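You operate a simulated robot arm through the tools that you are given. There is no shell and no other tool.

You are at the controls of a simulated robot arm. One attempt, no reset.

## Task
Switch the monitor off, wipe its screen and brush the crumbs off the keyboard.
Fine: screen cloth and soft brush, each put back. Set down upright: soft brush. What is to be rubbed or washed off counts as gone when no trace of it is left.

It is judged by the outcome, as a careful person would: the job done as asked, and still so three seconds after it is handed in. It fails if anything else is knocked over, pushed out of place, dropped, spilled or broken. Flat cloth is picked up by pressing the open fingertips on it (5 to 10 N) and closing them slowly along it; thin cloth reads only 2 to 8 mm in the jaws.

## Robot
A 7-joint arm with a two-finger parallel gripper, fixed in place. Base frame: the origin is at the foot of the arm, x ahead of it, y to its left, z up; the work surface is at about z = 750. Units: mm, degrees, N and s.
Its first joint turns from -149.0 to 149.0 degrees. Payload 3.43 kg.
The tool frame sits at the grasp point between the pads (the TCP): z along the fingers, y along the line on which they close. The tips reach 30 mm beyond it. The gripper opens to 94 mm. The fingers are 28 mm wide and 10 mm thick; the gripper's body (50 by 96 mm) begins 55 mm behind the TCP.
Orientation is that of the tool frame in the base frame, as a unit quaternion [w, x, y, z]. With the fingers straight down and closing along the base's y, the tool's x points along the base's -x, its y along +y and its z along -z.

## Interface
- The arm moves only by the tool servo_tool. Its argument "plan" is a list of rows, each a list of 3 entries, a list of its own where there are three numbers: the shift along the tool's x, y, z in m, then the turn, a rotation vector about the tool's x, y, z in degrees, then the finger opening in m, from 0 to 0.094. In form: [[[x, y, z], [wx, wy, wz], claw], ...]. A call has 1 to 20 rows; each row is the pose to reach, as a shift and turn from the pose commanded when the call began, along the tool's axes at that moment. Rows are played at 5 a second. More than 50 mm and 8.6 degrees between two rows, or a gripper value outside its range, and nothing of the call is played. A pose out of reach is approached as far as the arm can. The call stops where the force on the tool passes 50 N (or 10 N more than at its start, if that is more) or the arm is blocked; 0.2 s more then pass. The fingers move at their own pace (about 45 mm/s each) and stop on an object; they squeeze with about 44 N. The grip force told is the motor's: it shows also when the fingers shut on nothing. Time passes only in rows, and 0.2 s behind the last, so rows that repeat a pose let the fingers close. The reply holds the time, the measured pose of the TCP, the force on the tool along the base axes, the opening and the grip force, in the units named above and with some noise, with the torque about the TCP (base axes, N m) and any sound that the robot's microphone picked up.
- Cameras (640 x 400 px; columns grow to the right, rows downward): "scene" is fixed at [399.6, 499.7, 1411.6]; the picture's right is [-1.00, -0.01, 0.00], its down [-0.00, 0.36, -0.93] and it looks along [0.01, -0.93, -0.36] (base axes); focal length 331 px, centre (320, 200). "wrist" rides on the gripper at [76, 14, -103] in the tool frame; the picture's right is [-0.18, 0.98, 0.00], its down [-0.75, -0.14, -0.64] and it looks along [-0.63, -0.12, 0.77] (tool axes); focal length 243 px, centre (320, 200). There is no depth. A picture from a camera that has moved, and an enlarged one, comes with that camera's place and axes in the base frame and with its lens.
- grab_frame(camera): a new picture of that camera. The clock stands still meanwhile.
- zoom(camera, box): a new picture of the part [left, top, right, bottom] of that camera's present view, enlarged. The clock stands still meanwhile.
- sign_off(): hands the job in; it is judged then, once.

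Places have to be worked out from the pictures, the camera data and where the tool is seen. Open the gripper and draw the arm clear of the work before you hand the job in, unless the task says otherwise.

The tools are called after "Call:" as a command line: name --argument value ..., lists and objects as JSON in quotes. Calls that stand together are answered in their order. servo_tool: Moves the arm, as the interface text tells. Its arguments: {"type":"object","properties":{"plan":{"type":"array","items":{"type":"array"}}},"required":["plan"]} The other tools are called the same way: grab_frame (camera) takes a picture; zoom (camera, box) takes an enlarged picture of a part of a camera's view; sign_off () hands the job in.

At the start:

```text
t: 0.0
tcp_pos: [721.6, -675.1, 1253.2]
ee_rot: [0.001, 0.0, 1.0, -0.002]
wrist_force: [-1.4, -0.8, -0.5]
ft_torque: [-0.01, 0.01, 0.0]
opening: 93.8
gripper_force: 0.0
```

scene: 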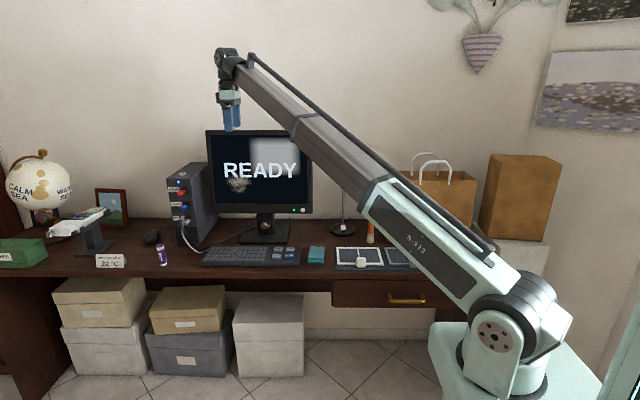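
wrist: 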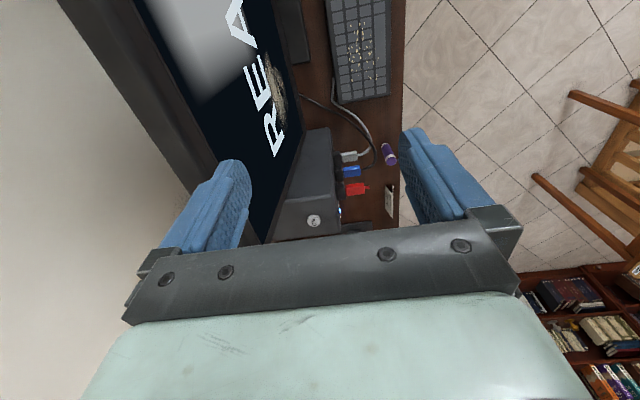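

The scene shows a desk with monitor, PC tower, keyboard with crumbs, a teal cloth, and something orange that may be the brush. I'll zoom in on these to identify everything.

Call:
zoom --camera "scene" --box '[190, 120, 350, 220]'

Call:
zoom --camera "scene" --box '[190, 200, 350, 300]'

Call:
zoom --camera "scene" --box '[300, 180, 460, 280]'

Call:
zoom --camera "scene" --box '[60, 180, 220, 280]'

```text
4.00 times, centred on (270, 170) of scene
camera zoom: at [399.6, 499.7, 1411.6], right [-1.0, -0.01, 0.0], down [0.0, 0.36, -0.93], along [0.01, -0.93, -0.36], focal length 1323 px, centre (520, 320)
```

zoom: 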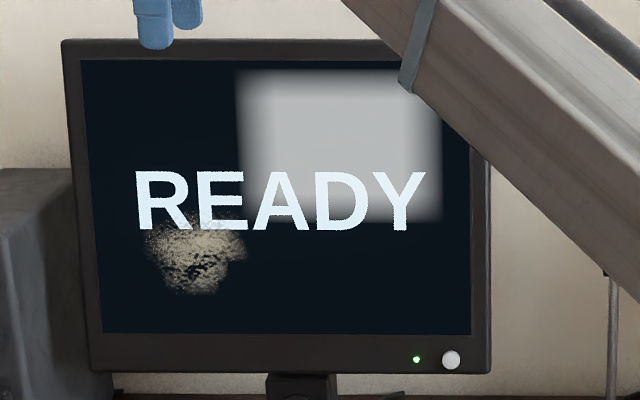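

```text
4.00 times, centred on (270, 250) of scene
camera zoom: at [399.6, 499.7, 1411.6], right [-1.0, -0.01, 0.0], down [0.0, 0.36, -0.93], along [0.01, -0.93, -0.36], focal length 1323 px, centre (520, 0)
```

zoom: 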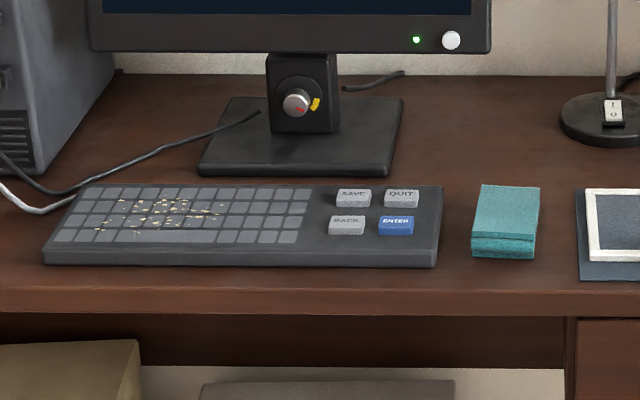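

```text
4.00 times, centred on (380, 230) of scene
camera zoom: at [399.6, 499.7, 1411.6], right [-1.0, -0.01, 0.0], down [0.0, 0.36, -0.93], along [0.01, -0.93, -0.36], focal length 1323 px, centre (80, 80)
```

zoom: 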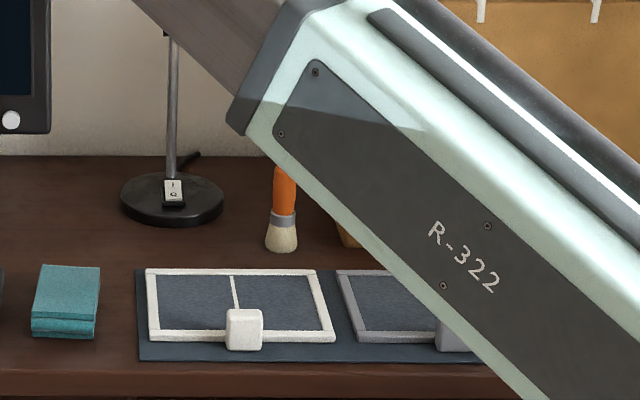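

```text
4.00 times, centred on (140, 230) of scene
camera zoom: at [399.6, 499.7, 1411.6], right [-1.0, -0.01, 0.0], down [0.0, 0.36, -0.93], along [0.01, -0.93, -0.36], focal length 1323 px, centre (1040, 80)
```

zoom: 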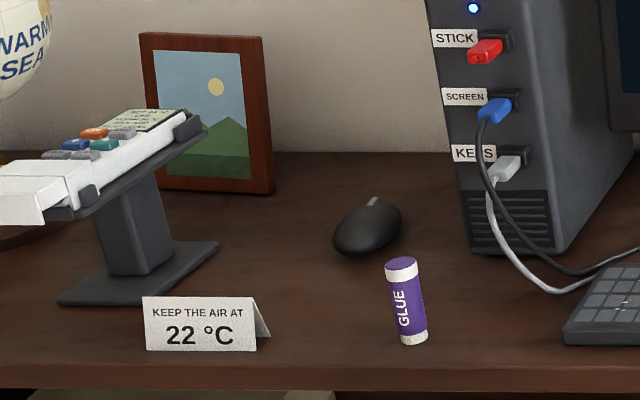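

The teal folded cloth is at about (424, -602), the crumbs lie on the left half of the keyboard, and the brush stands at about (204, -725). The power button and its green LED are at the monitor's lower right, about (487, -790, 869). I'll draw the arm back and turn the tool to point at the monitor (-y) for a closer look.

Call:
servo_tool --plan '[[[0.018, 0.012, 0.0195], [7, 0, 0], 0.05], [[0.036, 0.024, 0.039], [14, 0, 0], 0.02], [[0.054, 0.036, 0.0585], [21, 0, 0], 0.0], [[0.071, 0.048, 0.078], [28, 0, 0], 0.0], [[0.089, 0.06, 0.0975], [35, 0, 0], 0.0], [[0.107, 0.072, 0.117], [42, 0, 0], 0.0], [[0.125, 0.084, 0.136], [49, 0, 0], 0.0], [[0.143, 0.096, 0.156], [56, 0, 0], 0.0], [[0.161, 0.108, 0.175], [63, 0, 0], 0.0], [[0.178, 0.12, 0.195], [70, 0, 0], 0.0], [[0.196, 0.132, 0.2145], [77, 0, 0], 0.0], [[0.214, 0.144, 0.234], [84, 0, 0], 0.0], [[0.2316, 0.155, 0.253], [90, 0, 0], 0.0]]'

```text
t: 2.8
tcp_pos: [490.1, -521.8, 999.5]
ee_rot: [-0.003, -0.001, -0.705, 0.709]
wrist_force: [0.2, -0.3, 0.4]
ft_torque: [0.0, 0.03, -0.03]
opening: 0.0
gripper_force: 33.3
```

The tool now points toward the monitor at (490, -522, 999). I'll take both pictures to refine the locations.

Call:
grab_frame --camera "wrist"

Call:
grab_frame --camera "scene"

```text
taken
camera wrist: at [413.7, -419.6, 983.6], right [0.19, -0.01, -0.98], down [0.75, 0.64, 0.14], along [0.63, -0.77, 0.13], focal length 243 px, centre (320, 200)
```

wrist: 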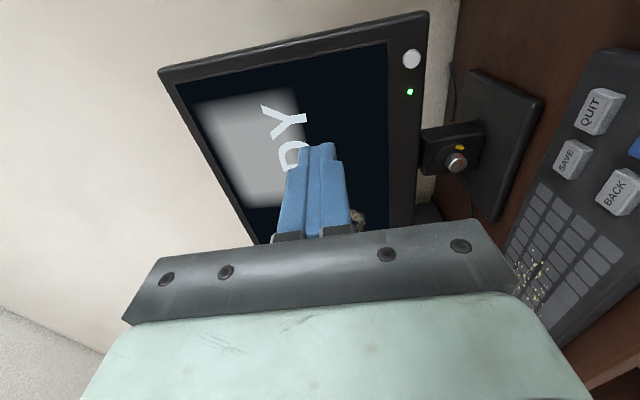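

```text
taken
```

scene: 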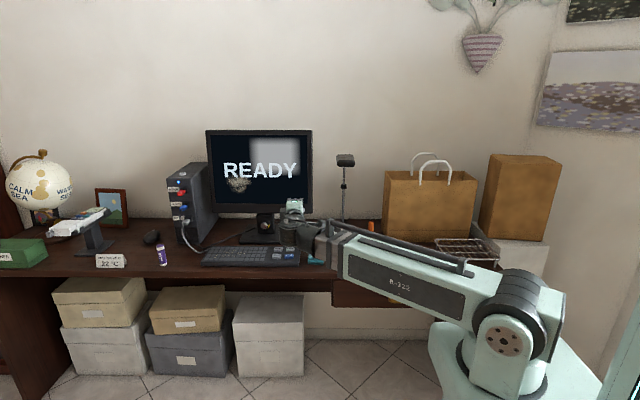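

The wrist view shows the power button and LED clearly, though triangulating depth from two cameras still leaves it uncertain (screen at y≈-710 to -790). I'll move to the button's height while keeping well clear, and take another view for parallax.

Call:
servo_tool --plan '[[[0.0, 0.03, 0.02], [0, 0, 0], 0.0], [[0.0, 0.06, 0.04], [0, 0, 0], 0.0], [[0.0, 0.09, 0.06], [0, 0, 0], 0.0], [[0.0, 0.11, 0.08], [0, 0, 0], 0.0]]'

Call:
zoom --camera "wrist" --box '[160, 0, 480, 200]'

Call:
grab_frame --camera "wrist"

Call:
zoom --camera "scene" --box '[190, 170, 350, 270]'

```text
t: 3.8
tcp_pos: [491.6, -602.3, 890.0]
ee_rot: [-0.003, -0.002, -0.706, 0.708]
wrist_force: [-0.4, -0.9, 0.4]
ft_torque: [-0.03, 0.01, 0.04]
opening: 0.2
gripper_force: 33.2
```

```text
2.00 times, centred on (320, 100) of wrist
camera zoom: at [414.2, -499.5, 874.4], right [0.19, 0.0, -0.98], down [0.75, 0.64, 0.14], along [0.63, -0.77, 0.12], focal length 485 px, centre (320, 400)
```

zoom: 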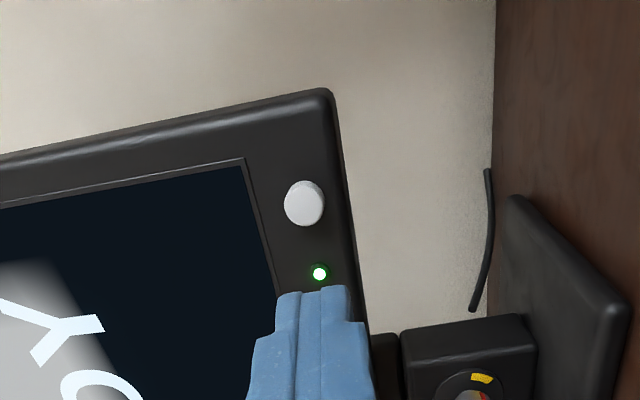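

```text
taken
camera wrist: at [414.2, -499.5, 874.4], right [0.19, 0.0, -0.98], down [0.75, 0.64, 0.14], along [0.63, -0.77, 0.12], focal length 243 px, centre (320, 200)
```

wrist: 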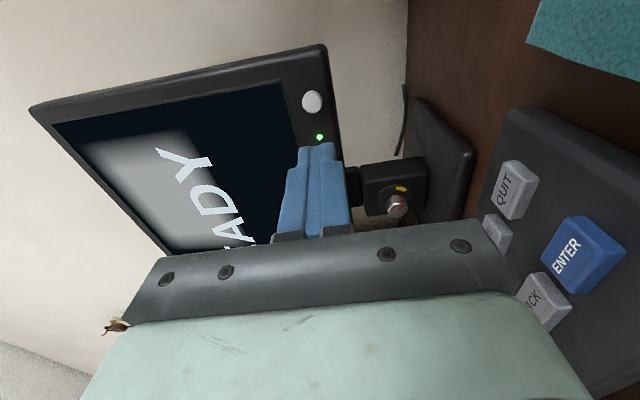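

```text
4.00 times, centred on (270, 220) of scene
camera zoom: at [399.6, 499.7, 1411.6], right [-1.0, -0.01, 0.0], down [0.0, 0.36, -0.93], along [0.01, -0.93, -0.36], focal length 1323 px, centre (520, 120)
```

zoom: 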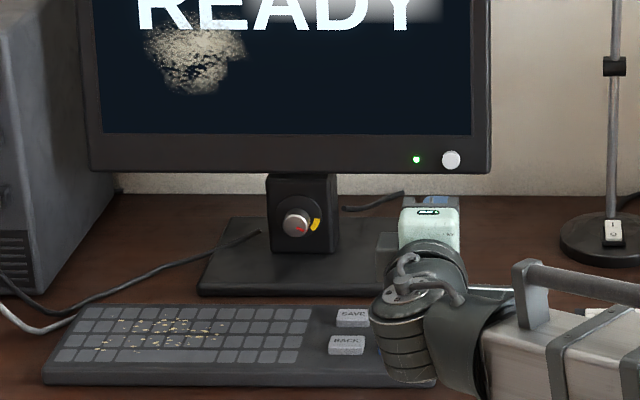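

Parallax from the two wrist views puts the button face at about (485, -728, 896), with the screen tilted back about 7°. I'll align the tool with that tilt and bring the closed tips to about 15 mm short of the button.

Call:
servo_tool --plan '[[[0.0033, -0.005, 0.03], [-3.5, 0, 0], 0.0], [[0.0066, -0.01, 0.06], [-7, 0, 0], 0.0], [[0.0066, -0.01, 0.078], [-7, 0, 0], 0.0], [[0.0066, -0.01, 0.078], [-7, 0, 0], 0.0]]'

Call:
zoom --camera "wrist" --box '[240, 60, 400, 160]'

Call:
zoom --camera "scene" --box '[270, 180, 350, 230]'

Call:
grab_frame --camera "scene"

```text
t: 4.8
tcp_pos: [483.8, -680.4, 900.1]
ee_rot: [0.001, 0.002, 0.748, -0.663]
wrist_force: [-0.9, -0.5, 1.0]
ft_torque: [-0.01, 0.04, 0.01]
opening: 0.0
gripper_force: 33.3
```

```text
4.00 times, centred on (320, 110) of wrist
camera zoom: at [407.6, -576.5, 897.8], right [0.19, 0.12, -0.98], down [0.75, 0.62, 0.22], along [0.63, -0.78, 0.03], focal length 970 px, centre (320, 560)
```

zoom: 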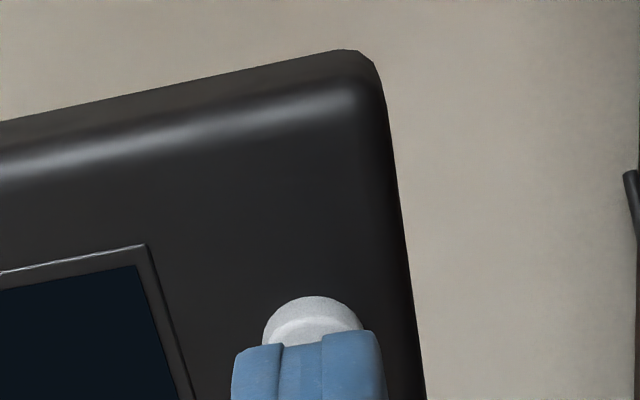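

```text
8.00 times, centred on (310, 205) of scene
camera zoom: at [399.6, 499.7, 1411.6], right [-1.0, -0.01, 0.0], down [0.0, 0.36, -0.93], along [0.01, -0.93, -0.36], focal length 2646 px, centre (400, 160)
```

zoom: 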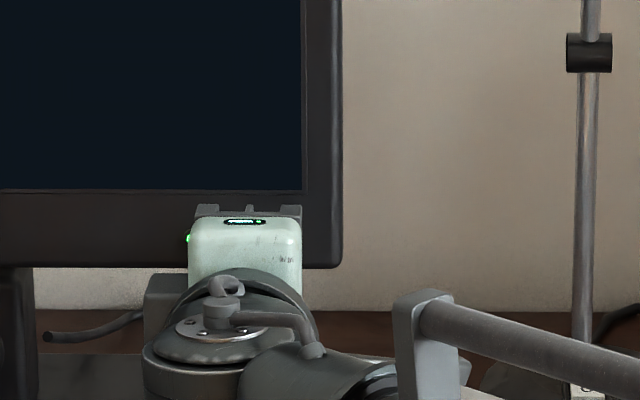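

```text
taken
```

scene: 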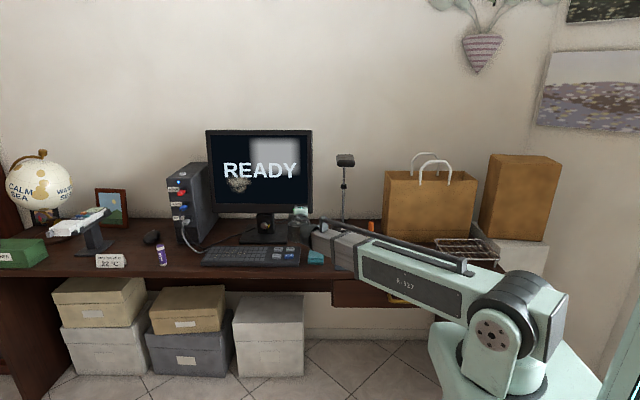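

The tip is at about (484, -710, 896), lined up with the button and roughly 15 mm from it. I'll advance gently in small steps and watch the force.

Call:
servo_tool --plan '[[[0, 0, 0.004], [0, 0, 0], 0.0], [[0, 0, 0.008], [0, 0, 0], 0.0], [[0, 0, 0.011], [0, 0, 0], 0.0], [[0, 0, 0.013], [0, 0, 0], 0.0]]'

Call:
zoom --camera "wrist" --box '[240, 60, 400, 160]'

```text
t: 5.8
tcp_pos: [484.6, -692.0, 897.8]
ee_rot: [0.001, 0.001, 0.748, -0.664]
wrist_force: [0.6, 1.5, 0.5]
ft_torque: [-0.03, -0.01, -0.03]
opening: 0.0
gripper_force: 33.0
```

```text
4.00 times, centred on (320, 110) of wrist
camera zoom: at [407.8, -588.7, 895.8], right [0.19, 0.12, -0.98], down [0.75, 0.62, 0.22], along [0.63, -0.78, 0.03], focal length 970 px, centre (320, 560)
```

zoom: 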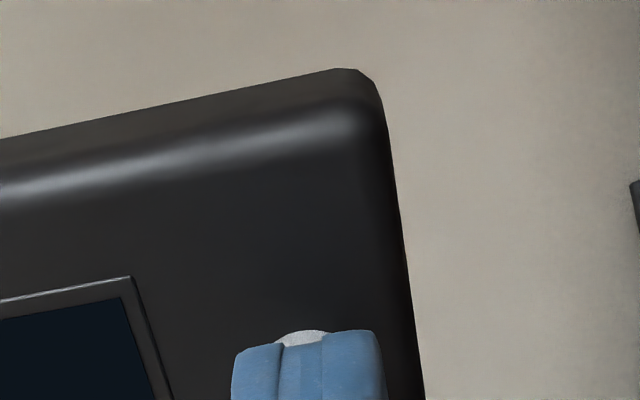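

No contact yet (force still noise level). I'll continue with small 1.5 mm steps.

Call:
servo_tool --plan '[[[0, 0, 0.0015], [0, 0, 0], 0.0], [[0, 0, 0.003], [0, 0, 0], 0.0], [[0, 0, 0.0045], [0, 0, 0], 0.0]]'

```text
t: 6.6
tcp_pos: [485.2, -696.6, 897.2]
ee_rot: [0.001, 0.001, 0.748, -0.664]
wrist_force: [-1.7, 13.1, 1.4]
ft_torque: [-0.03, 0.05, -0.04]
opening: 0.0
gripper_force: 32.8
heard: click
```

A click was heard with 13 N contact. I'll back off and check that the screen and LED are off.

Call:
servo_tool --plan '[[[0, 0, -0.01], [0, 0, 0], 0.0], [[0, 0, -0.04], [0, 0, 0], 0.0], [[0, 0, -0.08], [0, 0, 0], 0.0], [[0, 0, -0.12], [0, 0, 0], 0.0]]'

Call:
zoom --camera "scene" --box '[190, 120, 350, 220]'

Call:
grab_frame --camera "wrist"

```text
t: 7.6
tcp_pos: [485.6, -576.9, 910.4]
ee_rot: [0.001, 0.002, 0.748, -0.664]
wrist_force: [-0.3, 0.1, -0.1]
ft_torque: [0.03, -0.01, -0.03]
opening: 0.0
gripper_force: 32.9
```

```text
4.00 times, centred on (270, 170) of scene
camera zoom: at [399.6, 499.7, 1411.6], right [-1.0, -0.01, 0.0], down [0.0, 0.36, -0.93], along [0.01, -0.93, -0.36], focal length 1323 px, centre (520, 320)
```

zoom: 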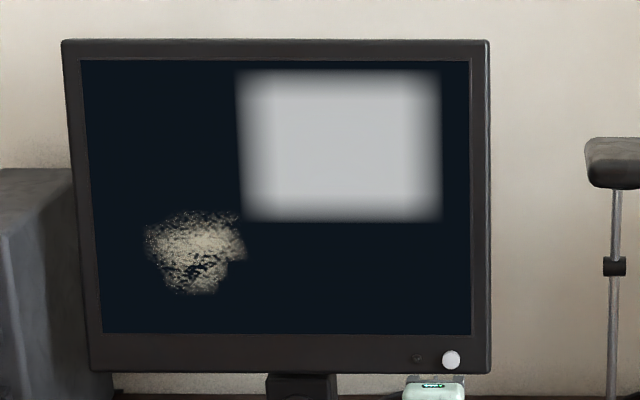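

```text
taken
camera wrist: at [408.0, -474.0, 909.0], right [0.19, 0.12, -0.98], down [0.75, 0.62, 0.22], along [0.63, -0.78, 0.03], focal length 243 px, centre (320, 200)
```

wrist: 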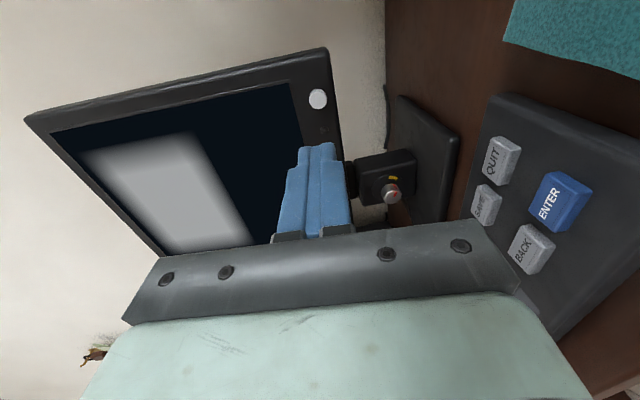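

The screen is now off (READY gone, LED dark). The smudge is centred at about (738, -748, 1000), roughly 100×90 mm. Next I'll turn the tool back to pointing down and look at the cloth.

Call:
servo_tool --plan '[[[0.013, -0.0036, 0.0017], [-6.92, 0, 0], 0.0], [[0.026, -0.0071, 0.0033], [-13.83, 0, 0], 0.0], [[0.039, -0.0107, 0.005], [-20.75, 0, 0], 0.0], [[0.052, -0.0143, 0.0066], [-27.67, 0, 0], 0.0], [[0.065, -0.0178, 0.0083], [-34.6, 0, 0], 0.02], [[0.0775, -0.0214, 0.01], [-41.5, 0, 0], 0.04], [[0.09, -0.025, 0.0116], [-48.4, 0, 0], 0.06], [[0.103, -0.0285, 0.0133], [-55.3, 0, 0], 0.08], [[0.116, -0.0321, 0.015], [-62.25, 0, 0], 0.094], [[0.129, -0.0357, 0.0166], [-69.2, 0, 0], 0.094], [[0.142, -0.0392, 0.0183], [-76.1, 0, 0], 0.094], [[0.155, -0.0428, 0.02], [-83, 0, 0], 0.094]]'

Call:
grab_frame --camera "wrist"

Call:
grab_frame --camera "scene"

```text
t: 10.2
tcp_pos: [329.9, -602.8, 952.2]
ee_rot: [0.002, 0.0, 1.0, 0.0]
wrist_force: [-0.1, -0.1, -0.3]
ft_torque: [-0.03, -0.01, 0.02]
opening: 94.0
gripper_force: 0.1
```

```text
taken
camera wrist: at [252.3, -588.4, 1053.4], right [0.18, 0.98, 0.0], down [0.75, -0.14, 0.65], along [0.63, -0.12, -0.76], focal length 243 px, centre (320, 200)
```

wrist: 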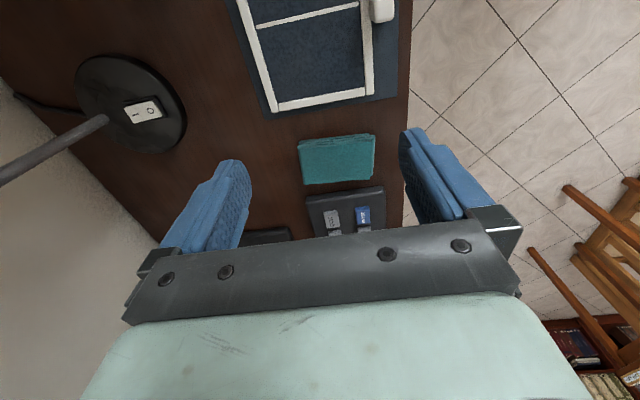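

```text
taken
```

scene: 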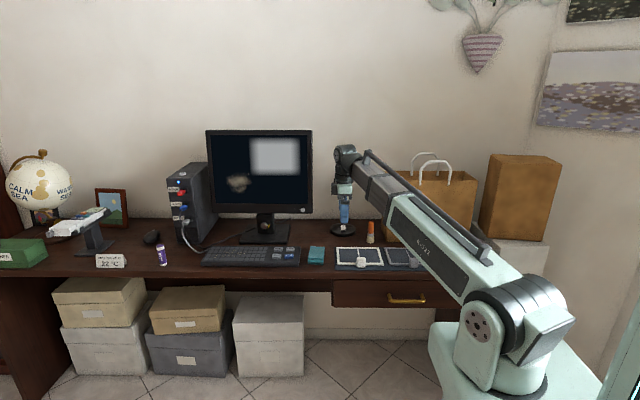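

The cloth is seen at about (419, -597). I'll zoom in for its thickness and layering, and also zoom on the brush.

Call:
zoom --camera "wrist" --box '[280, 115, 400, 190]'

Call:
zoom --camera "scene" --box '[300, 210, 420, 285]'

Call:
zoom --camera "scene" --box '[295, 235, 343, 265]'

```text
5.33 times, centred on (340, 152) of wrist
camera zoom: at [252.3, -588.4, 1053.4], right [0.18, 0.98, 0.0], down [0.75, -0.14, 0.65], along [0.63, -0.12, -0.76], focal length 1294 px, centre (213, 453)
```

zoom: 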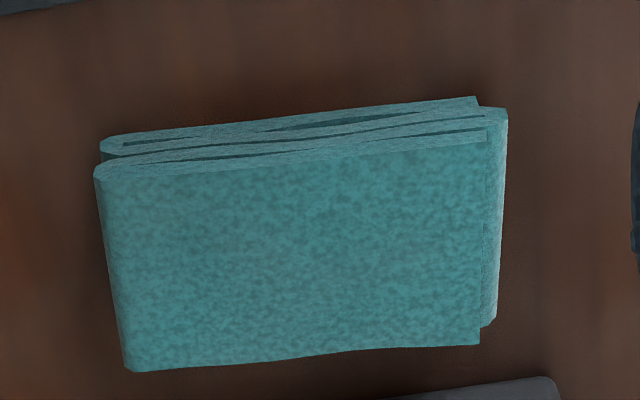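

```text
5.33 times, centred on (360, 248) of scene
camera zoom: at [399.6, 499.7, 1411.6], right [-1.0, -0.01, 0.0], down [0.0, 0.36, -0.93], along [0.01, -0.93, -0.36], focal length 1764 px, centre (107, -53)
```

zoom: 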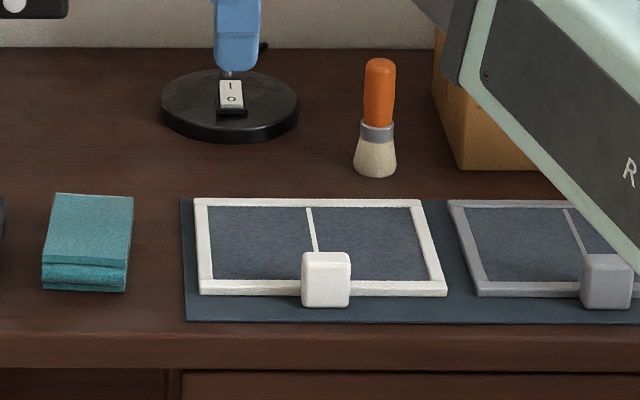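

```text
13.33 times, centred on (319, 250) of scene
camera zoom: at [399.6, 499.7, 1411.6], right [-1.0, -0.01, 0.0], down [0.0, 0.36, -0.93], along [0.01, -0.93, -0.36], focal length 4410 px, centre (333, -467)
```

zoom: 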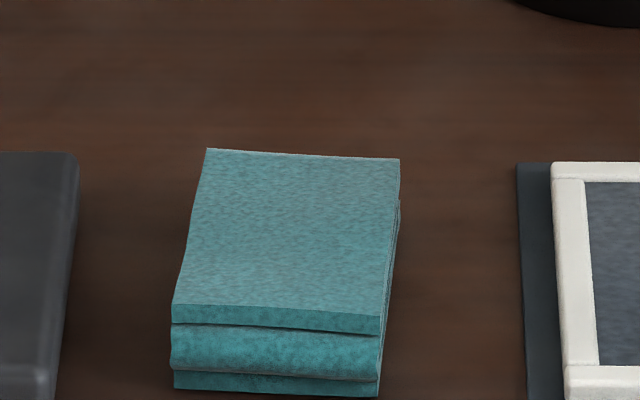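

The cloth is a folded stack about 59×92×26 mm, centred at (424, -599) and rotated about -5°. I'll turn the gripper so it closes across the short side (base x) with an 80 mm opening, then hover above it.

Call:
servo_tool --plan '[[[-0.008, 0.0003, 0.006], [0, 0, 7.92], 0.08], [[-0.016, 0.0006, 0.012], [0, 0, 15.83], 0.08], [[-0.024, 0.001, 0.018], [0, 0, 23.75], 0.08], [[-0.032, 0.0013, 0.024], [0, 0, 31.67], 0.08], [[-0.04, 0.0016, 0.03], [0, 0, 39.6], 0.08], [[-0.048, 0.002, 0.036], [0, 0, 47.5], 0.08], [[-0.056, 0.0023, 0.042], [0, 0, 55.4], 0.08], [[-0.064, 0.0026, 0.048], [0, 0, 63.3], 0.08], [[-0.072, 0.003, 0.056], [0, 0, 71.25], 0.08], [[-0.08, 0.0033, 0.066], [0, 0, 79.2], 0.08], [[-0.087, 0.0036, 0.078], [0, 0, 87.1], 0.08], [[-0.094, 0.004, 0.092], [0, 0, 95], 0.08]]'

Call:
grab_frame --camera "wrist"

Call:
zoom --camera "scene" --box '[260, 195, 380, 270]'

```text
t: 12.8
tcp_pos: [424.7, -599.6, 858.5]
ee_rot: [0.002, 0.738, 0.675, 0.0]
wrist_force: [0.1, 0.0, -0.2]
ft_torque: [-0.02, 0.0, -0.03]
opening: 80.1
gripper_force: 0.0
```

```text
taken
camera wrist: at [444.2, -524.6, 961.5], right [0.96, -0.27, 0.0], down [-0.21, -0.74, 0.64], along [-0.17, -0.62, -0.76], focal length 243 px, centre (320, 200)
```

wrist: 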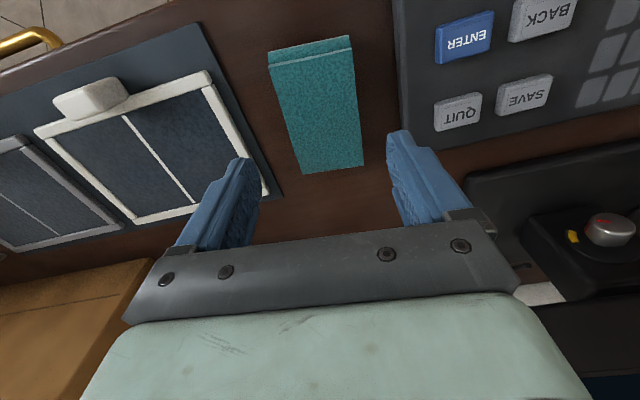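

```text
5.33 times, centred on (320, 232) of scene
camera zoom: at [399.6, 499.7, 1411.6], right [-1.0, -0.01, 0.0], down [0.0, 0.36, -0.93], along [0.01, -0.93, -0.36], focal length 1764 px, centre (320, 27)
```

zoom: 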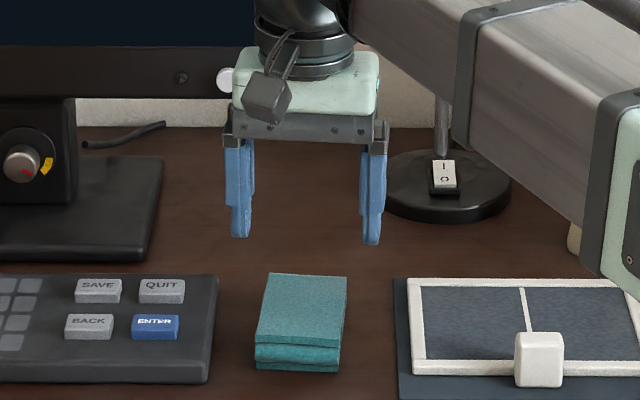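

Refined from this view, the cloth centre is at (426, -598) with the keyboard edge at x≈486, so the fingers have about 10 mm clearance. I'll descend so the tips reach z≈761, leaving about 10 mm of cloth below them.

Call:
servo_tool --plan '[[[0.0017, 0.0012, 0.02], [0, 0, 0], 0.08], [[0.0017, 0.0012, 0.04], [0, 0, 0], 0.08], [[0.0017, 0.0012, 0.055], [0, 0, 0], 0.08], [[0.0017, 0.0012, 0.063], [0, 0, 0], 0.08], [[0.0017, 0.0012, 0.0675], [0, 0, 0], 0.08]]'

Call:
grab_frame --camera "wrist"

Call:
zoom --camera "scene" --box '[280, 225, 360, 275]'

```text
t: 14.0
tcp_pos: [425.8, -597.8, 791.6]
ee_rot: [0.002, 0.737, 0.676, 0.0]
wrist_force: [-0.2, 0.4, -0.4]
ft_torque: [-0.04, -0.02, -0.02]
opening: 80.2
gripper_force: 0.1
```

```text
taken
camera wrist: at [445.8, -522.7, 894.3], right [0.96, -0.27, 0.0], down [-0.21, -0.74, 0.64], along [-0.17, -0.62, -0.77], focal length 243 px, centre (320, 200)
```

wrist: 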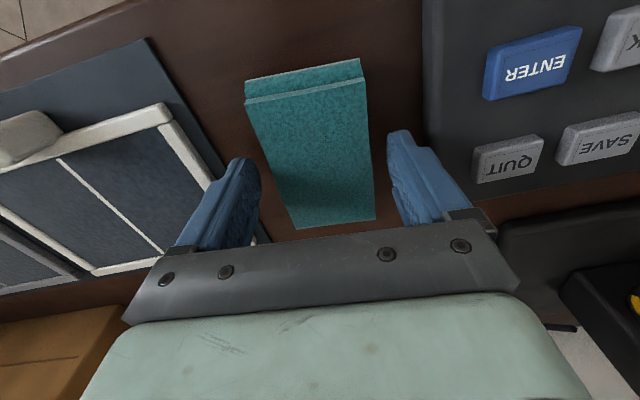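

```text
8.00 times, centred on (320, 250) of scene
camera zoom: at [399.6, 499.7, 1411.6], right [-1.0, -0.01, 0.0], down [0.0, 0.36, -0.93], along [0.01, -0.93, -0.36], focal length 2646 px, centre (320, -200)
```

zoom: 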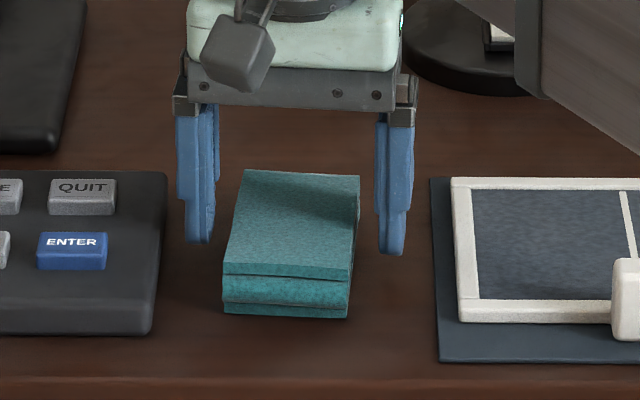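

The fingers straddle the cloth centrally. I'll close slowly.

Call:
servo_tool --plan '[[[0, 0, 0], [0, 0, 0], 0.074], [[0, 0, 0], [0, 0, 0], 0.068], [[0, 0, 0], [0, 0, 0], 0.063], [[0, 0, 0], [0, 0, 0], 0.059], [[0, 0, 0], [0, 0, 0], 0.056], [[0, 0, 0], [0, 0, 0], 0.053], [[0, 0, 0], [0, 0, 0], 0.05], [[0, 0, 0], [0, 0, 0], 0.05]]'

Call:
grab_frame --camera "wrist"

Call:
zoom --camera "scene" --box '[280, 225, 360, 275]'

```text
t: 15.8
tcp_pos: [425.6, -597.2, 792.0]
ee_rot: [0.002, 0.738, 0.675, 0.0]
wrist_force: [-0.1, 0.1, 0.1]
ft_torque: [0.02, -0.01, 0.01]
opening: 56.8
gripper_force: 44.0
```

```text
taken
camera wrist: at [445.7, -522.6, 894.5], right [0.96, -0.27, 0.0], down [-0.21, -0.74, 0.64], along [-0.17, -0.62, -0.76], focal length 243 px, centre (320, 200)
```

wrist: 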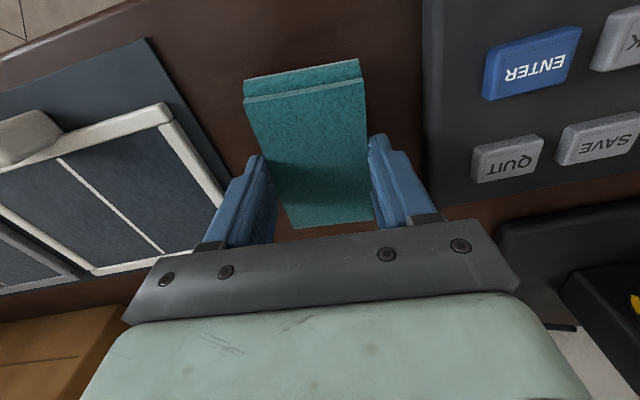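

```text
8.00 times, centred on (320, 250) of scene
camera zoom: at [399.6, 499.7, 1411.6], right [-1.0, -0.01, 0.0], down [0.0, 0.36, -0.93], along [0.01, -0.93, -0.36], focal length 2646 px, centre (320, -200)
```

zoom: 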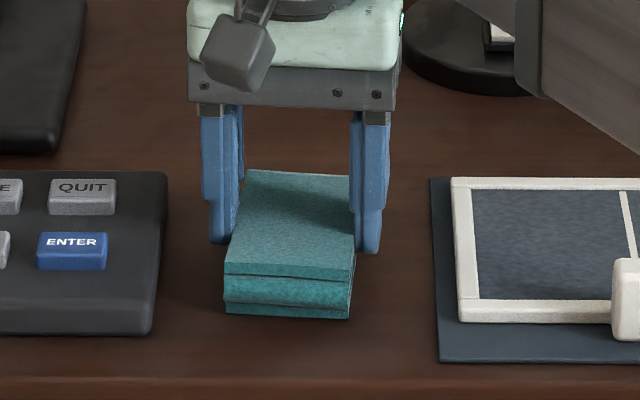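

Gripped at 56.8 mm with 44 N; the cloth behaves as a solid stack. I'll lift straight up and check that it comes along whole.

Call:
servo_tool --plan '[[[0, 0, -0.01], [0, 0, 0], 0.05], [[0, 0, -0.03], [0, 0, 0], 0.05], [[0, 0, -0.06], [0, 0, 0], 0.05], [[0, 0, -0.09], [0, 0, 0], 0.05]]'

Call:
zoom --camera "scene" --box '[260, 195, 380, 270]'

Call:
grab_frame --camera "wrist"

```text
t: 16.8
tcp_pos: [423.8, -597.4, 881.0]
ee_rot: [0.003, 0.737, 0.676, 0.0]
wrist_force: [0.1, 0.5, -0.5]
ft_torque: [-0.01, 0.04, -0.04]
opening: 56.8
gripper_force: 43.8
```

```text
5.33 times, centred on (320, 232) of scene
camera zoom: at [399.6, 499.7, 1411.6], right [-1.0, -0.01, 0.0], down [0.0, 0.36, -0.93], along [0.01, -0.93, -0.36], focal length 1764 px, centre (320, 27)
```

zoom: 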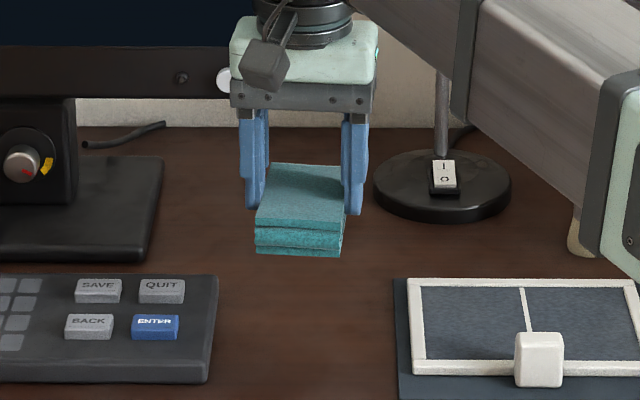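

```text
taken
camera wrist: at [445.2, -522.4, 984.7], right [0.96, -0.27, 0.0], down [-0.21, -0.74, 0.64], along [-0.17, -0.62, -0.76], focal length 243 px, centre (320, 200)
```

wrist: 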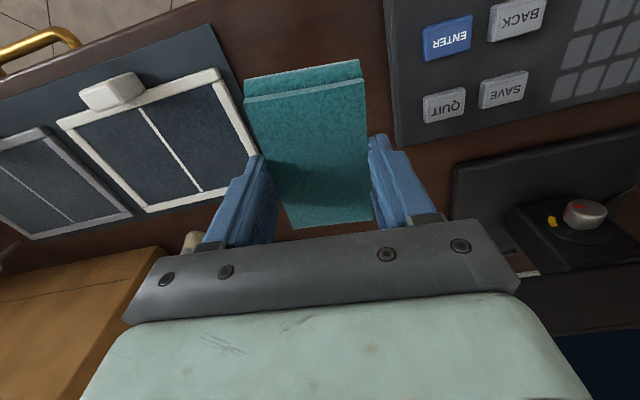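

The cloth came up whole. Now I'll raise it, square the yaw, and then pitch the tool to face the screen while moving over in front of the smudge at a safe distance.

Call:
servo_tool --plan '[[[0, 0, -0.04], [0, 0, -1.6], 0.05], [[0, 0, -0.085], [0, 0, -3.3], 0.05], [[0, 0, -0.129], [0, 0, -4.93], 0.05]]'

Call:
servo_tool --plan '[[[-0.002, 0.02, 0], [0, -6.9, 0], 0.05], [[-0.005, 0.045, 0], [0, -13.8, 0], 0.05], [[-0.007, 0.072, 0], [0, -20.7, 0], 0.05], [[-0.01, 0.1, 0], [0, -27.6, 0], 0.05], [[-0.012, 0.128, 0], [0, -34.5, 0], 0.05], [[-0.015, 0.156, 0], [0, -41.4, 0], 0.05], [[-0.017, 0.184, 0], [0, -48.2, 0], 0.05], [[-0.02, 0.212, 0], [0, -55.1, 0], 0.05], [[-0.022, 0.24, 0], [0, -62, 0], 0.05], [[-0.025, 0.268, 0], [0, -68.9, 0], 0.05], [[-0.027, 0.294, 0], [0, -75.8, 0], 0.05], [[-0.03, 0.316, 0], [0, -82.7, 0], 0.05]]'

Call:
grab_frame --camera "wrist"

Call:
grab_frame --camera "scene"

```text
t: 17.6
tcp_pos: [423.6, -597.5, 1011.8]
ee_rot: [0.003, 0.707, 0.707, 0.0]
wrist_force: [1.0, -0.2, -0.3]
ft_torque: [0.02, -0.01, 0.0]
opening: 56.8
gripper_force: 44.1
```

```text
t: 20.2
tcp_pos: [739.7, -627.4, 1012.4]
ee_rot: [0.469, 0.531, 0.529, -0.467]
wrist_force: [-0.4, -0.1, 0.1]
ft_torque: [0.02, 0.0, 0.02]
opening: 56.4
gripper_force: 43.8
```

```text
taken
camera wrist: at [755.1, -516.1, 949.3], right [0.98, -0.02, 0.19], down [-0.14, 0.55, 0.83], along [-0.12, -0.84, 0.53], focal length 243 px, centre (320, 200)
```

wrist: 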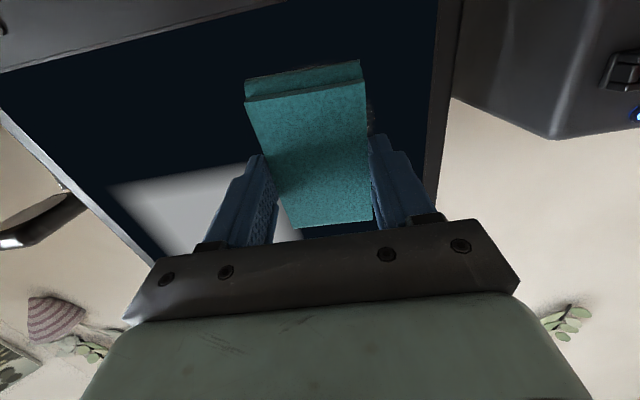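

```text
taken
```

scene: 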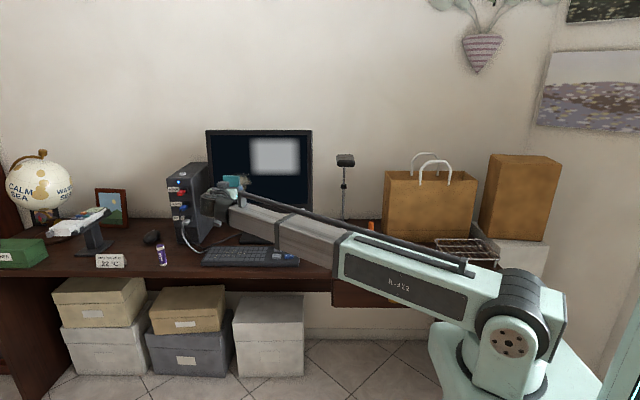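

The tool faces the screen in front of the smudge. I'll zoom in to see the cloth relative to the smudge before approaching.

Call:
zoom --camera "scene" --box '[200, 150, 280, 200]'

Call:
zoom --camera "wrist" --box '[220, 40, 460, 190]'

```text
8.00 times, centred on (240, 175) of scene
camera zoom: at [399.6, 499.7, 1411.6], right [-1.0, -0.01, 0.0], down [0.0, 0.36, -0.93], along [0.01, -0.93, -0.36], focal length 2646 px, centre (960, 400)
```

zoom: 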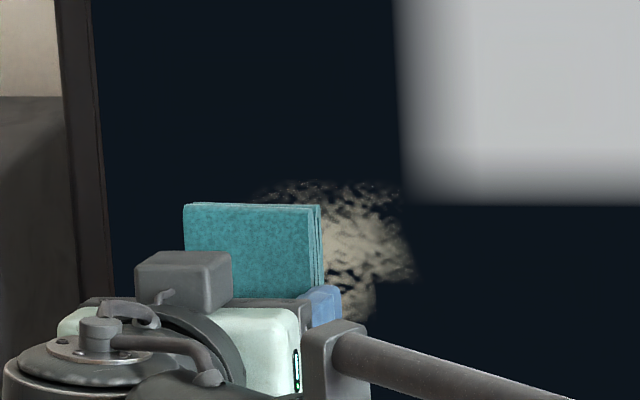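

```text
2.67 times, centred on (340, 115) of wrist
camera zoom: at [755.1, -516.1, 949.3], right [0.98, -0.02, 0.19], down [-0.14, 0.55, 0.83], along [-0.12, -0.84, 0.53], focal length 647 px, centre (267, 427)
```

zoom: 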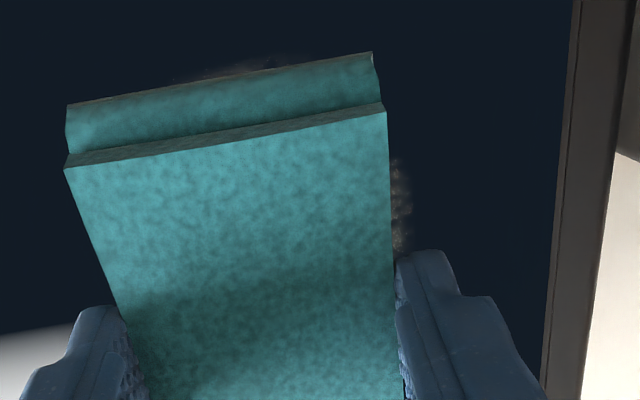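

The cloth face is about 78 mm from the glass by my estimate, lined up with the smudge (x 685–786, z 955–1042). I'll advance 62 mm and re-check.

Call:
servo_tool --plan '[[[0, 0, 0.025], [0, 0, 0], 0.05], [[0, 0, 0.045], [0, 0, 0], 0.05], [[0, 0, 0.062], [0, 0, 0], 0.05]]'

Call:
zoom --camera "wrist" --box '[160, 0, 480, 200]'

Call:
zoom --camera "scene" --box '[200, 150, 280, 200]'

```text
t: 21.0
tcp_pos: [740.2, -688.3, 1004.0]
ee_rot: [0.469, 0.531, 0.528, -0.468]
wrist_force: [0.3, -0.3, -0.2]
ft_torque: [0.02, 0.04, 0.05]
opening: 56.5
gripper_force: 44.2
```

```text
2.00 times, centred on (320, 100) of wrist
camera zoom: at [754.5, -578.0, 941.7], right [0.98, -0.02, 0.19], down [-0.14, 0.54, 0.83], along [-0.12, -0.84, 0.53], focal length 485 px, centre (320, 400)
```

zoom: 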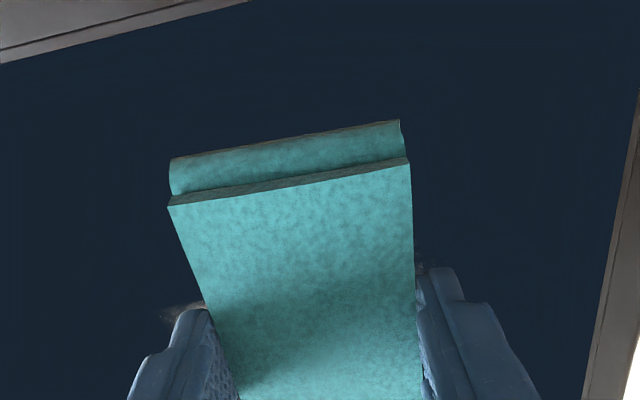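

```text
8.00 times, centred on (240, 175) of scene
camera zoom: at [399.6, 499.7, 1411.6], right [-1.0, -0.01, 0.0], down [0.0, 0.36, -0.93], along [0.01, -0.93, -0.36], focal length 2646 px, centre (960, 400)
```

zoom: 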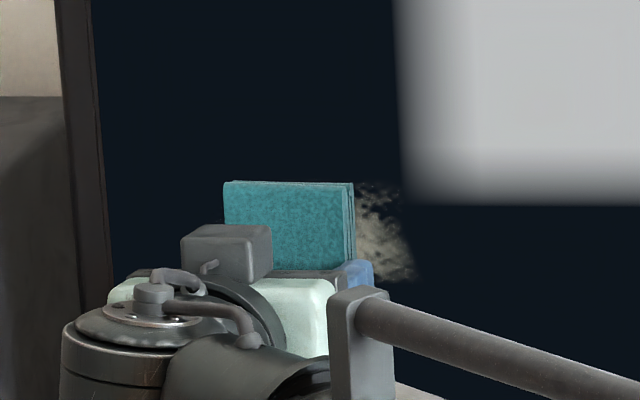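

No contact yet. I'll advance another 10 mm carefully and read the force.

Call:
servo_tool --plan '[[[0, 0, 0.004], [0, 0, 0], 0.05], [[0, 0, 0.008], [0, 0, 0], 0.05], [[0, 0, 0.01], [0, 0, 0], 0.05]]'

Call:
zoom --camera "wrist" --box '[160, 0, 480, 200]'

```text
t: 21.8
tcp_pos: [739.5, -696.7, 1003.2]
ee_rot: [0.47, 0.53, 0.529, -0.468]
wrist_force: [-3.5, 24.7, -1.7]
ft_torque: [-0.94, -0.11, 0.09]
opening: 56.6
gripper_force: 43.9
```

```text
2.00 times, centred on (320, 100) of wrist
camera zoom: at [754.3, -585.4, 940.8], right [0.98, -0.02, 0.19], down [-0.14, 0.54, 0.83], along [-0.12, -0.84, 0.53], focal length 485 px, centre (320, 400)
```

zoom: 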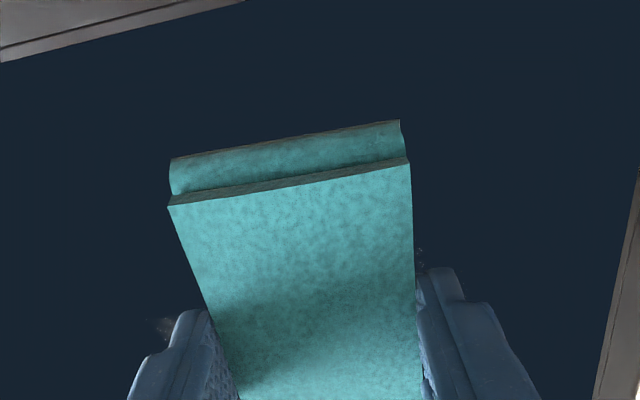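

Contact came at 25 N with torque showing only the cloth's upper edge touching, so the screen is tilted less than I assumed. I'll back off, reduce the pitch by 2.5°, and approach again more finely.

Call:
servo_tool --plan '[[[0, 0, -0.004], [0, 0, 0], 0.05], [[0, 0, -0.004], [0, -2.5, 0], 0.05], [[0, 0, -0.002], [0, -2.5, 0], 0.05], [[0, 0, -0.001], [0, -2.5, 0], 0.05], [[0, 0, -0.001], [0, -2.5, 0], 0.05]]'

```text
t: 23.0
tcp_pos: [740.0, -696.5, 1004.2]
ee_rot: [0.48, 0.521, 0.518, -0.479]
wrist_force: [-1.5, 20.2, -1.6]
ft_torque: [1.11, 0.09, 0.07]
opening: 56.6
gripper_force: 44.1
```

Now the lower edge touches (torque reversed), so the screen's tilt is about 5.8°. I'll back off, set that pitch, and press lightly.

Call:
servo_tool --plan '[[[0, 0, -0.003], [0, 0, 0], 0.05], [[0, 0, -0.003], [0, 1.25, 0], 0.05], [[0, 0, -0.002], [0, 1.25, 0], 0.05], [[0, 0, -0.001], [0, 1.25, 0], 0.05], [[0, 0, -0.001], [0, 1.25, 0], 0.05]]'

```text
t: 24.2
tcp_pos: [740.0, -697.1, 1004.1]
ee_rot: [0.475, 0.526, 0.524, -0.473]
wrist_force: [-0.5, 0.5, -0.5]
ft_torque: [0.03, 0.01, 0.01]
opening: 56.9
gripper_force: 43.5
```

No contact yet at this pitch; I'll advance in half-millimetre steps.

Call:
servo_tool --plan '[[[0, 0, 0.0005], [0, 0, 0], 0.05], [[0, 0, 0.001], [0, 0, 0], 0.05], [[0, 0, 0.001], [0, 0, 0], 0.05]]'

```text
t: 25.0
tcp_pos: [740.3, -697.5, 1002.5]
ee_rot: [0.475, 0.525, 0.523, -0.474]
wrist_force: [-0.3, 7.0, 1.1]
ft_torque: [-0.24, -0.01, 0.08]
opening: 56.6
gripper_force: 43.9
```

Light contact at 7 N, nearly flush. I'll rub across in x over the smudge width, keeping this pressure.

Call:
servo_tool --plan '[[[0, 0, 0], [0, -0.3, 0], 0.05], [[0, 0.015, 0], [0, -0.3, 0], 0.05], [[0, 0.03, 0], [0, -0.3, 0], 0.05], [[0, 0.042, 0], [0, -0.3, 0], 0.05], [[0, 0.03, 0], [0, -0.3, 0], 0.05], [[0, 0.015, 0], [0, -0.3, 0], 0.05], [[0, 0.0, 0], [0, -0.3, 0], 0.05]]'

Call:
zoom --camera "scene" --box '[200, 150, 280, 200]'

```text
t: 26.6
tcp_pos: [740.1, -696.9, 1003.0]
ee_rot: [0.476, 0.524, 0.523, -0.474]
wrist_force: [3.1, 9.6, 0.3]
ft_torque: [0.08, -0.07, 0.18]
opening: 56.4
gripper_force: 43.4
```

```text
8.00 times, centred on (240, 175) of scene
camera zoom: at [399.6, 499.7, 1411.6], right [-1.0, -0.01, 0.0], down [0.0, 0.36, -0.93], along [0.01, -0.93, -0.36], focal length 2646 px, centre (960, 400)
```

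zoom: 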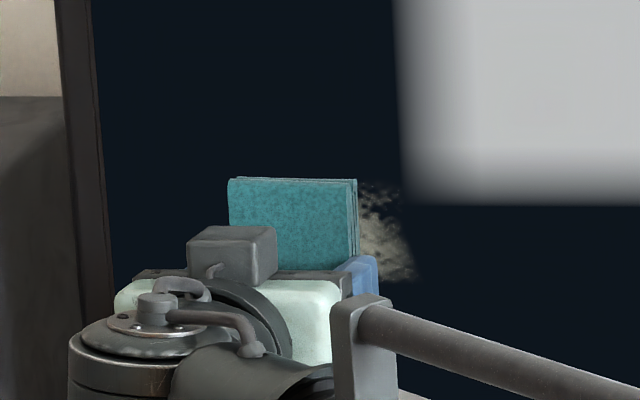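

The pressure is steady at ~10 N and flush. I'll rub toward the other side and back.

Call:
servo_tool --plan '[[[0, -0.015, 0], [0, 0, 0], 0.05], [[0, -0.03, 0], [0, 0, 0], 0.05], [[0, -0.045, 0], [0, 0, 0], 0.05], [[0, -0.055, 0], [0, 0, 0], 0.05], [[0, -0.04, 0], [0, 0, 0], 0.05], [[0, -0.025, 0], [0, 0, 0], 0.05], [[0, -0.01, 0], [0, 0, 0], 0.05], [[0, 0.005, 0], [0, 0, 0], 0.05], [[0, 0.02, 0], [0, 0, 0], 0.05], [[0, 0.035, 0], [0, 0, 0], 0.05], [[0, 0.042, 0], [0, 0, 0], 0.05]]'

Call:
zoom --camera "scene" --box '[200, 150, 280, 200]'

```text
t: 29.0
tcp_pos: [781.8, -697.7, 1004.0]
ee_rot: [0.477, 0.524, 0.522, -0.475]
wrist_force: [-4.2, 7.0, 1.2]
ft_torque: [0.0, -0.03, -0.09]
opening: 56.5
gripper_force: 44.6
```

```text
8.00 times, centred on (240, 175) of scene
camera zoom: at [399.6, 499.7, 1411.6], right [-1.0, -0.01, 0.0], down [0.0, 0.36, -0.93], along [0.01, -0.93, -0.36], focal length 2646 px, centre (960, 400)
```

zoom: 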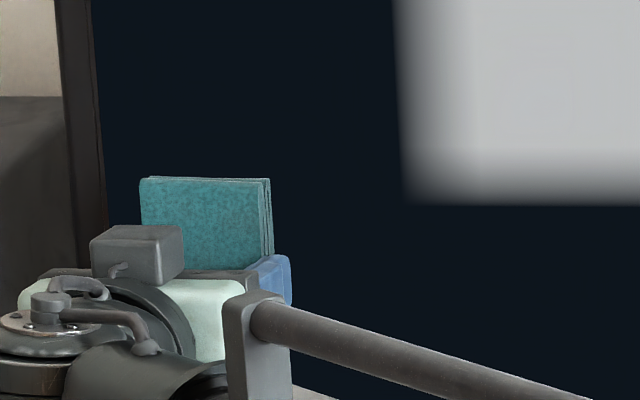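

The smudge visible from the scene camera is gone. I'll do one pass slightly higher and one lower for full coverage of its edges.

Call:
servo_tool --plan '[[[-0.006, 0, 0], [0, 0, 0], 0.05], [[-0.012, 0, 0], [0, 0, 0], 0.05], [[-0.012, -0.018, 0], [0, 0, 0], 0.05], [[-0.012, -0.036, 0], [0, 0, 0], 0.05], [[-0.012, -0.054, 0], [0, 0, 0], 0.05], [[-0.012, -0.072, 0], [0, 0, 0], 0.05], [[-0.012, -0.09, 0], [0, 0, 0], 0.05], [[-0.012, -0.1, 0], [0, 0, 0], 0.05], [[0.0, -0.1, 0], [0, 0, 0], 0.05], [[0.01, -0.1, 0], [0, 0, 0], 0.05], [[0.018, -0.1, 0], [0, 0, 0], 0.05], [[0.018, -0.085, 0], [0, 0, 0], 0.05], [[0.018, -0.068, 0], [0, 0, 0], 0.05], [[0.018, -0.05, 0], [0, 0, 0], 0.05], [[0.018, -0.032, 0], [0, 0, 0], 0.05], [[0.018, -0.014, 0], [0, 0, 0], 0.05], [[0.018, 0.0, 0], [0, 0, 0], 0.05]]'

```text
t: 32.6
tcp_pos: [781.5, -696.5, 985.9]
ee_rot: [0.476, 0.525, 0.522, -0.475]
wrist_force: [-2.9, 7.1, 0.6]
ft_torque: [0.01, 0.01, -0.05]
opening: 56.7
gripper_force: 44.2
```

Pressure stayed at 7 N throughout. I'll back away 90 mm from the screen and inspect it.

Call:
servo_tool --plan '[[[0, 0, -0.005], [0, 0, 0], 0.05], [[0, 0, -0.03], [0, 0, 0], 0.05], [[0, -0.03, -0.06], [0, 0, 0], 0.05], [[0, -0.07, -0.09], [0, 0, 0], 0.05], [[0, -0.11, -0.12], [0, 0, 0], 0.05]]'

Call:
zoom --camera "scene" --box '[190, 120, 350, 220]'

Call:
grab_frame --camera "wrist"

```text
t: 33.8
tcp_pos: [671.7, -576.0, 996.1]
ee_rot: [0.476, 0.525, 0.522, -0.474]
wrist_force: [0.9, 0.4, -0.4]
ft_torque: [0.0, -0.01, -0.03]
opening: 56.4
gripper_force: 44.0
```

```text
4.00 times, centred on (270, 170) of scene
camera zoom: at [399.6, 499.7, 1411.6], right [-1.0, -0.01, 0.0], down [0.0, 0.36, -0.93], along [0.01, -0.93, -0.36], focal length 1323 px, centre (520, 320)
```

zoom: 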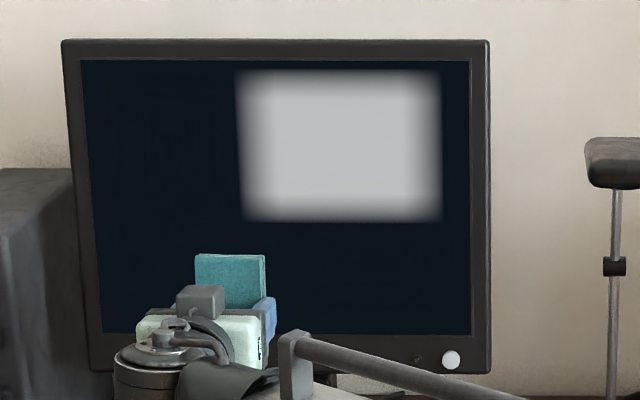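

```text
taken
camera wrist: at [686.3, -467.5, 930.8], right [0.98, -0.02, 0.19], down [-0.14, 0.57, 0.81], along [-0.12, -0.82, 0.55], focal length 243 px, centre (320, 200)
```

wrist: 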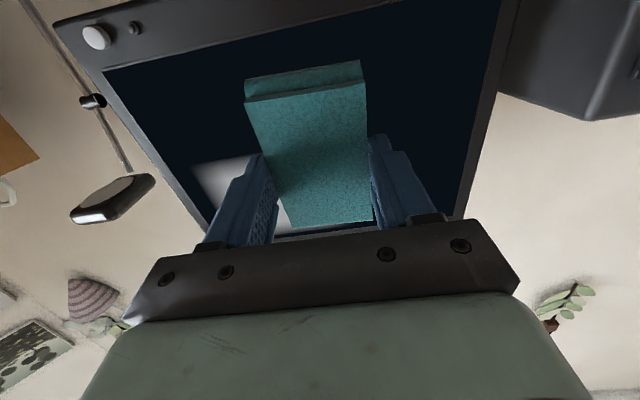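

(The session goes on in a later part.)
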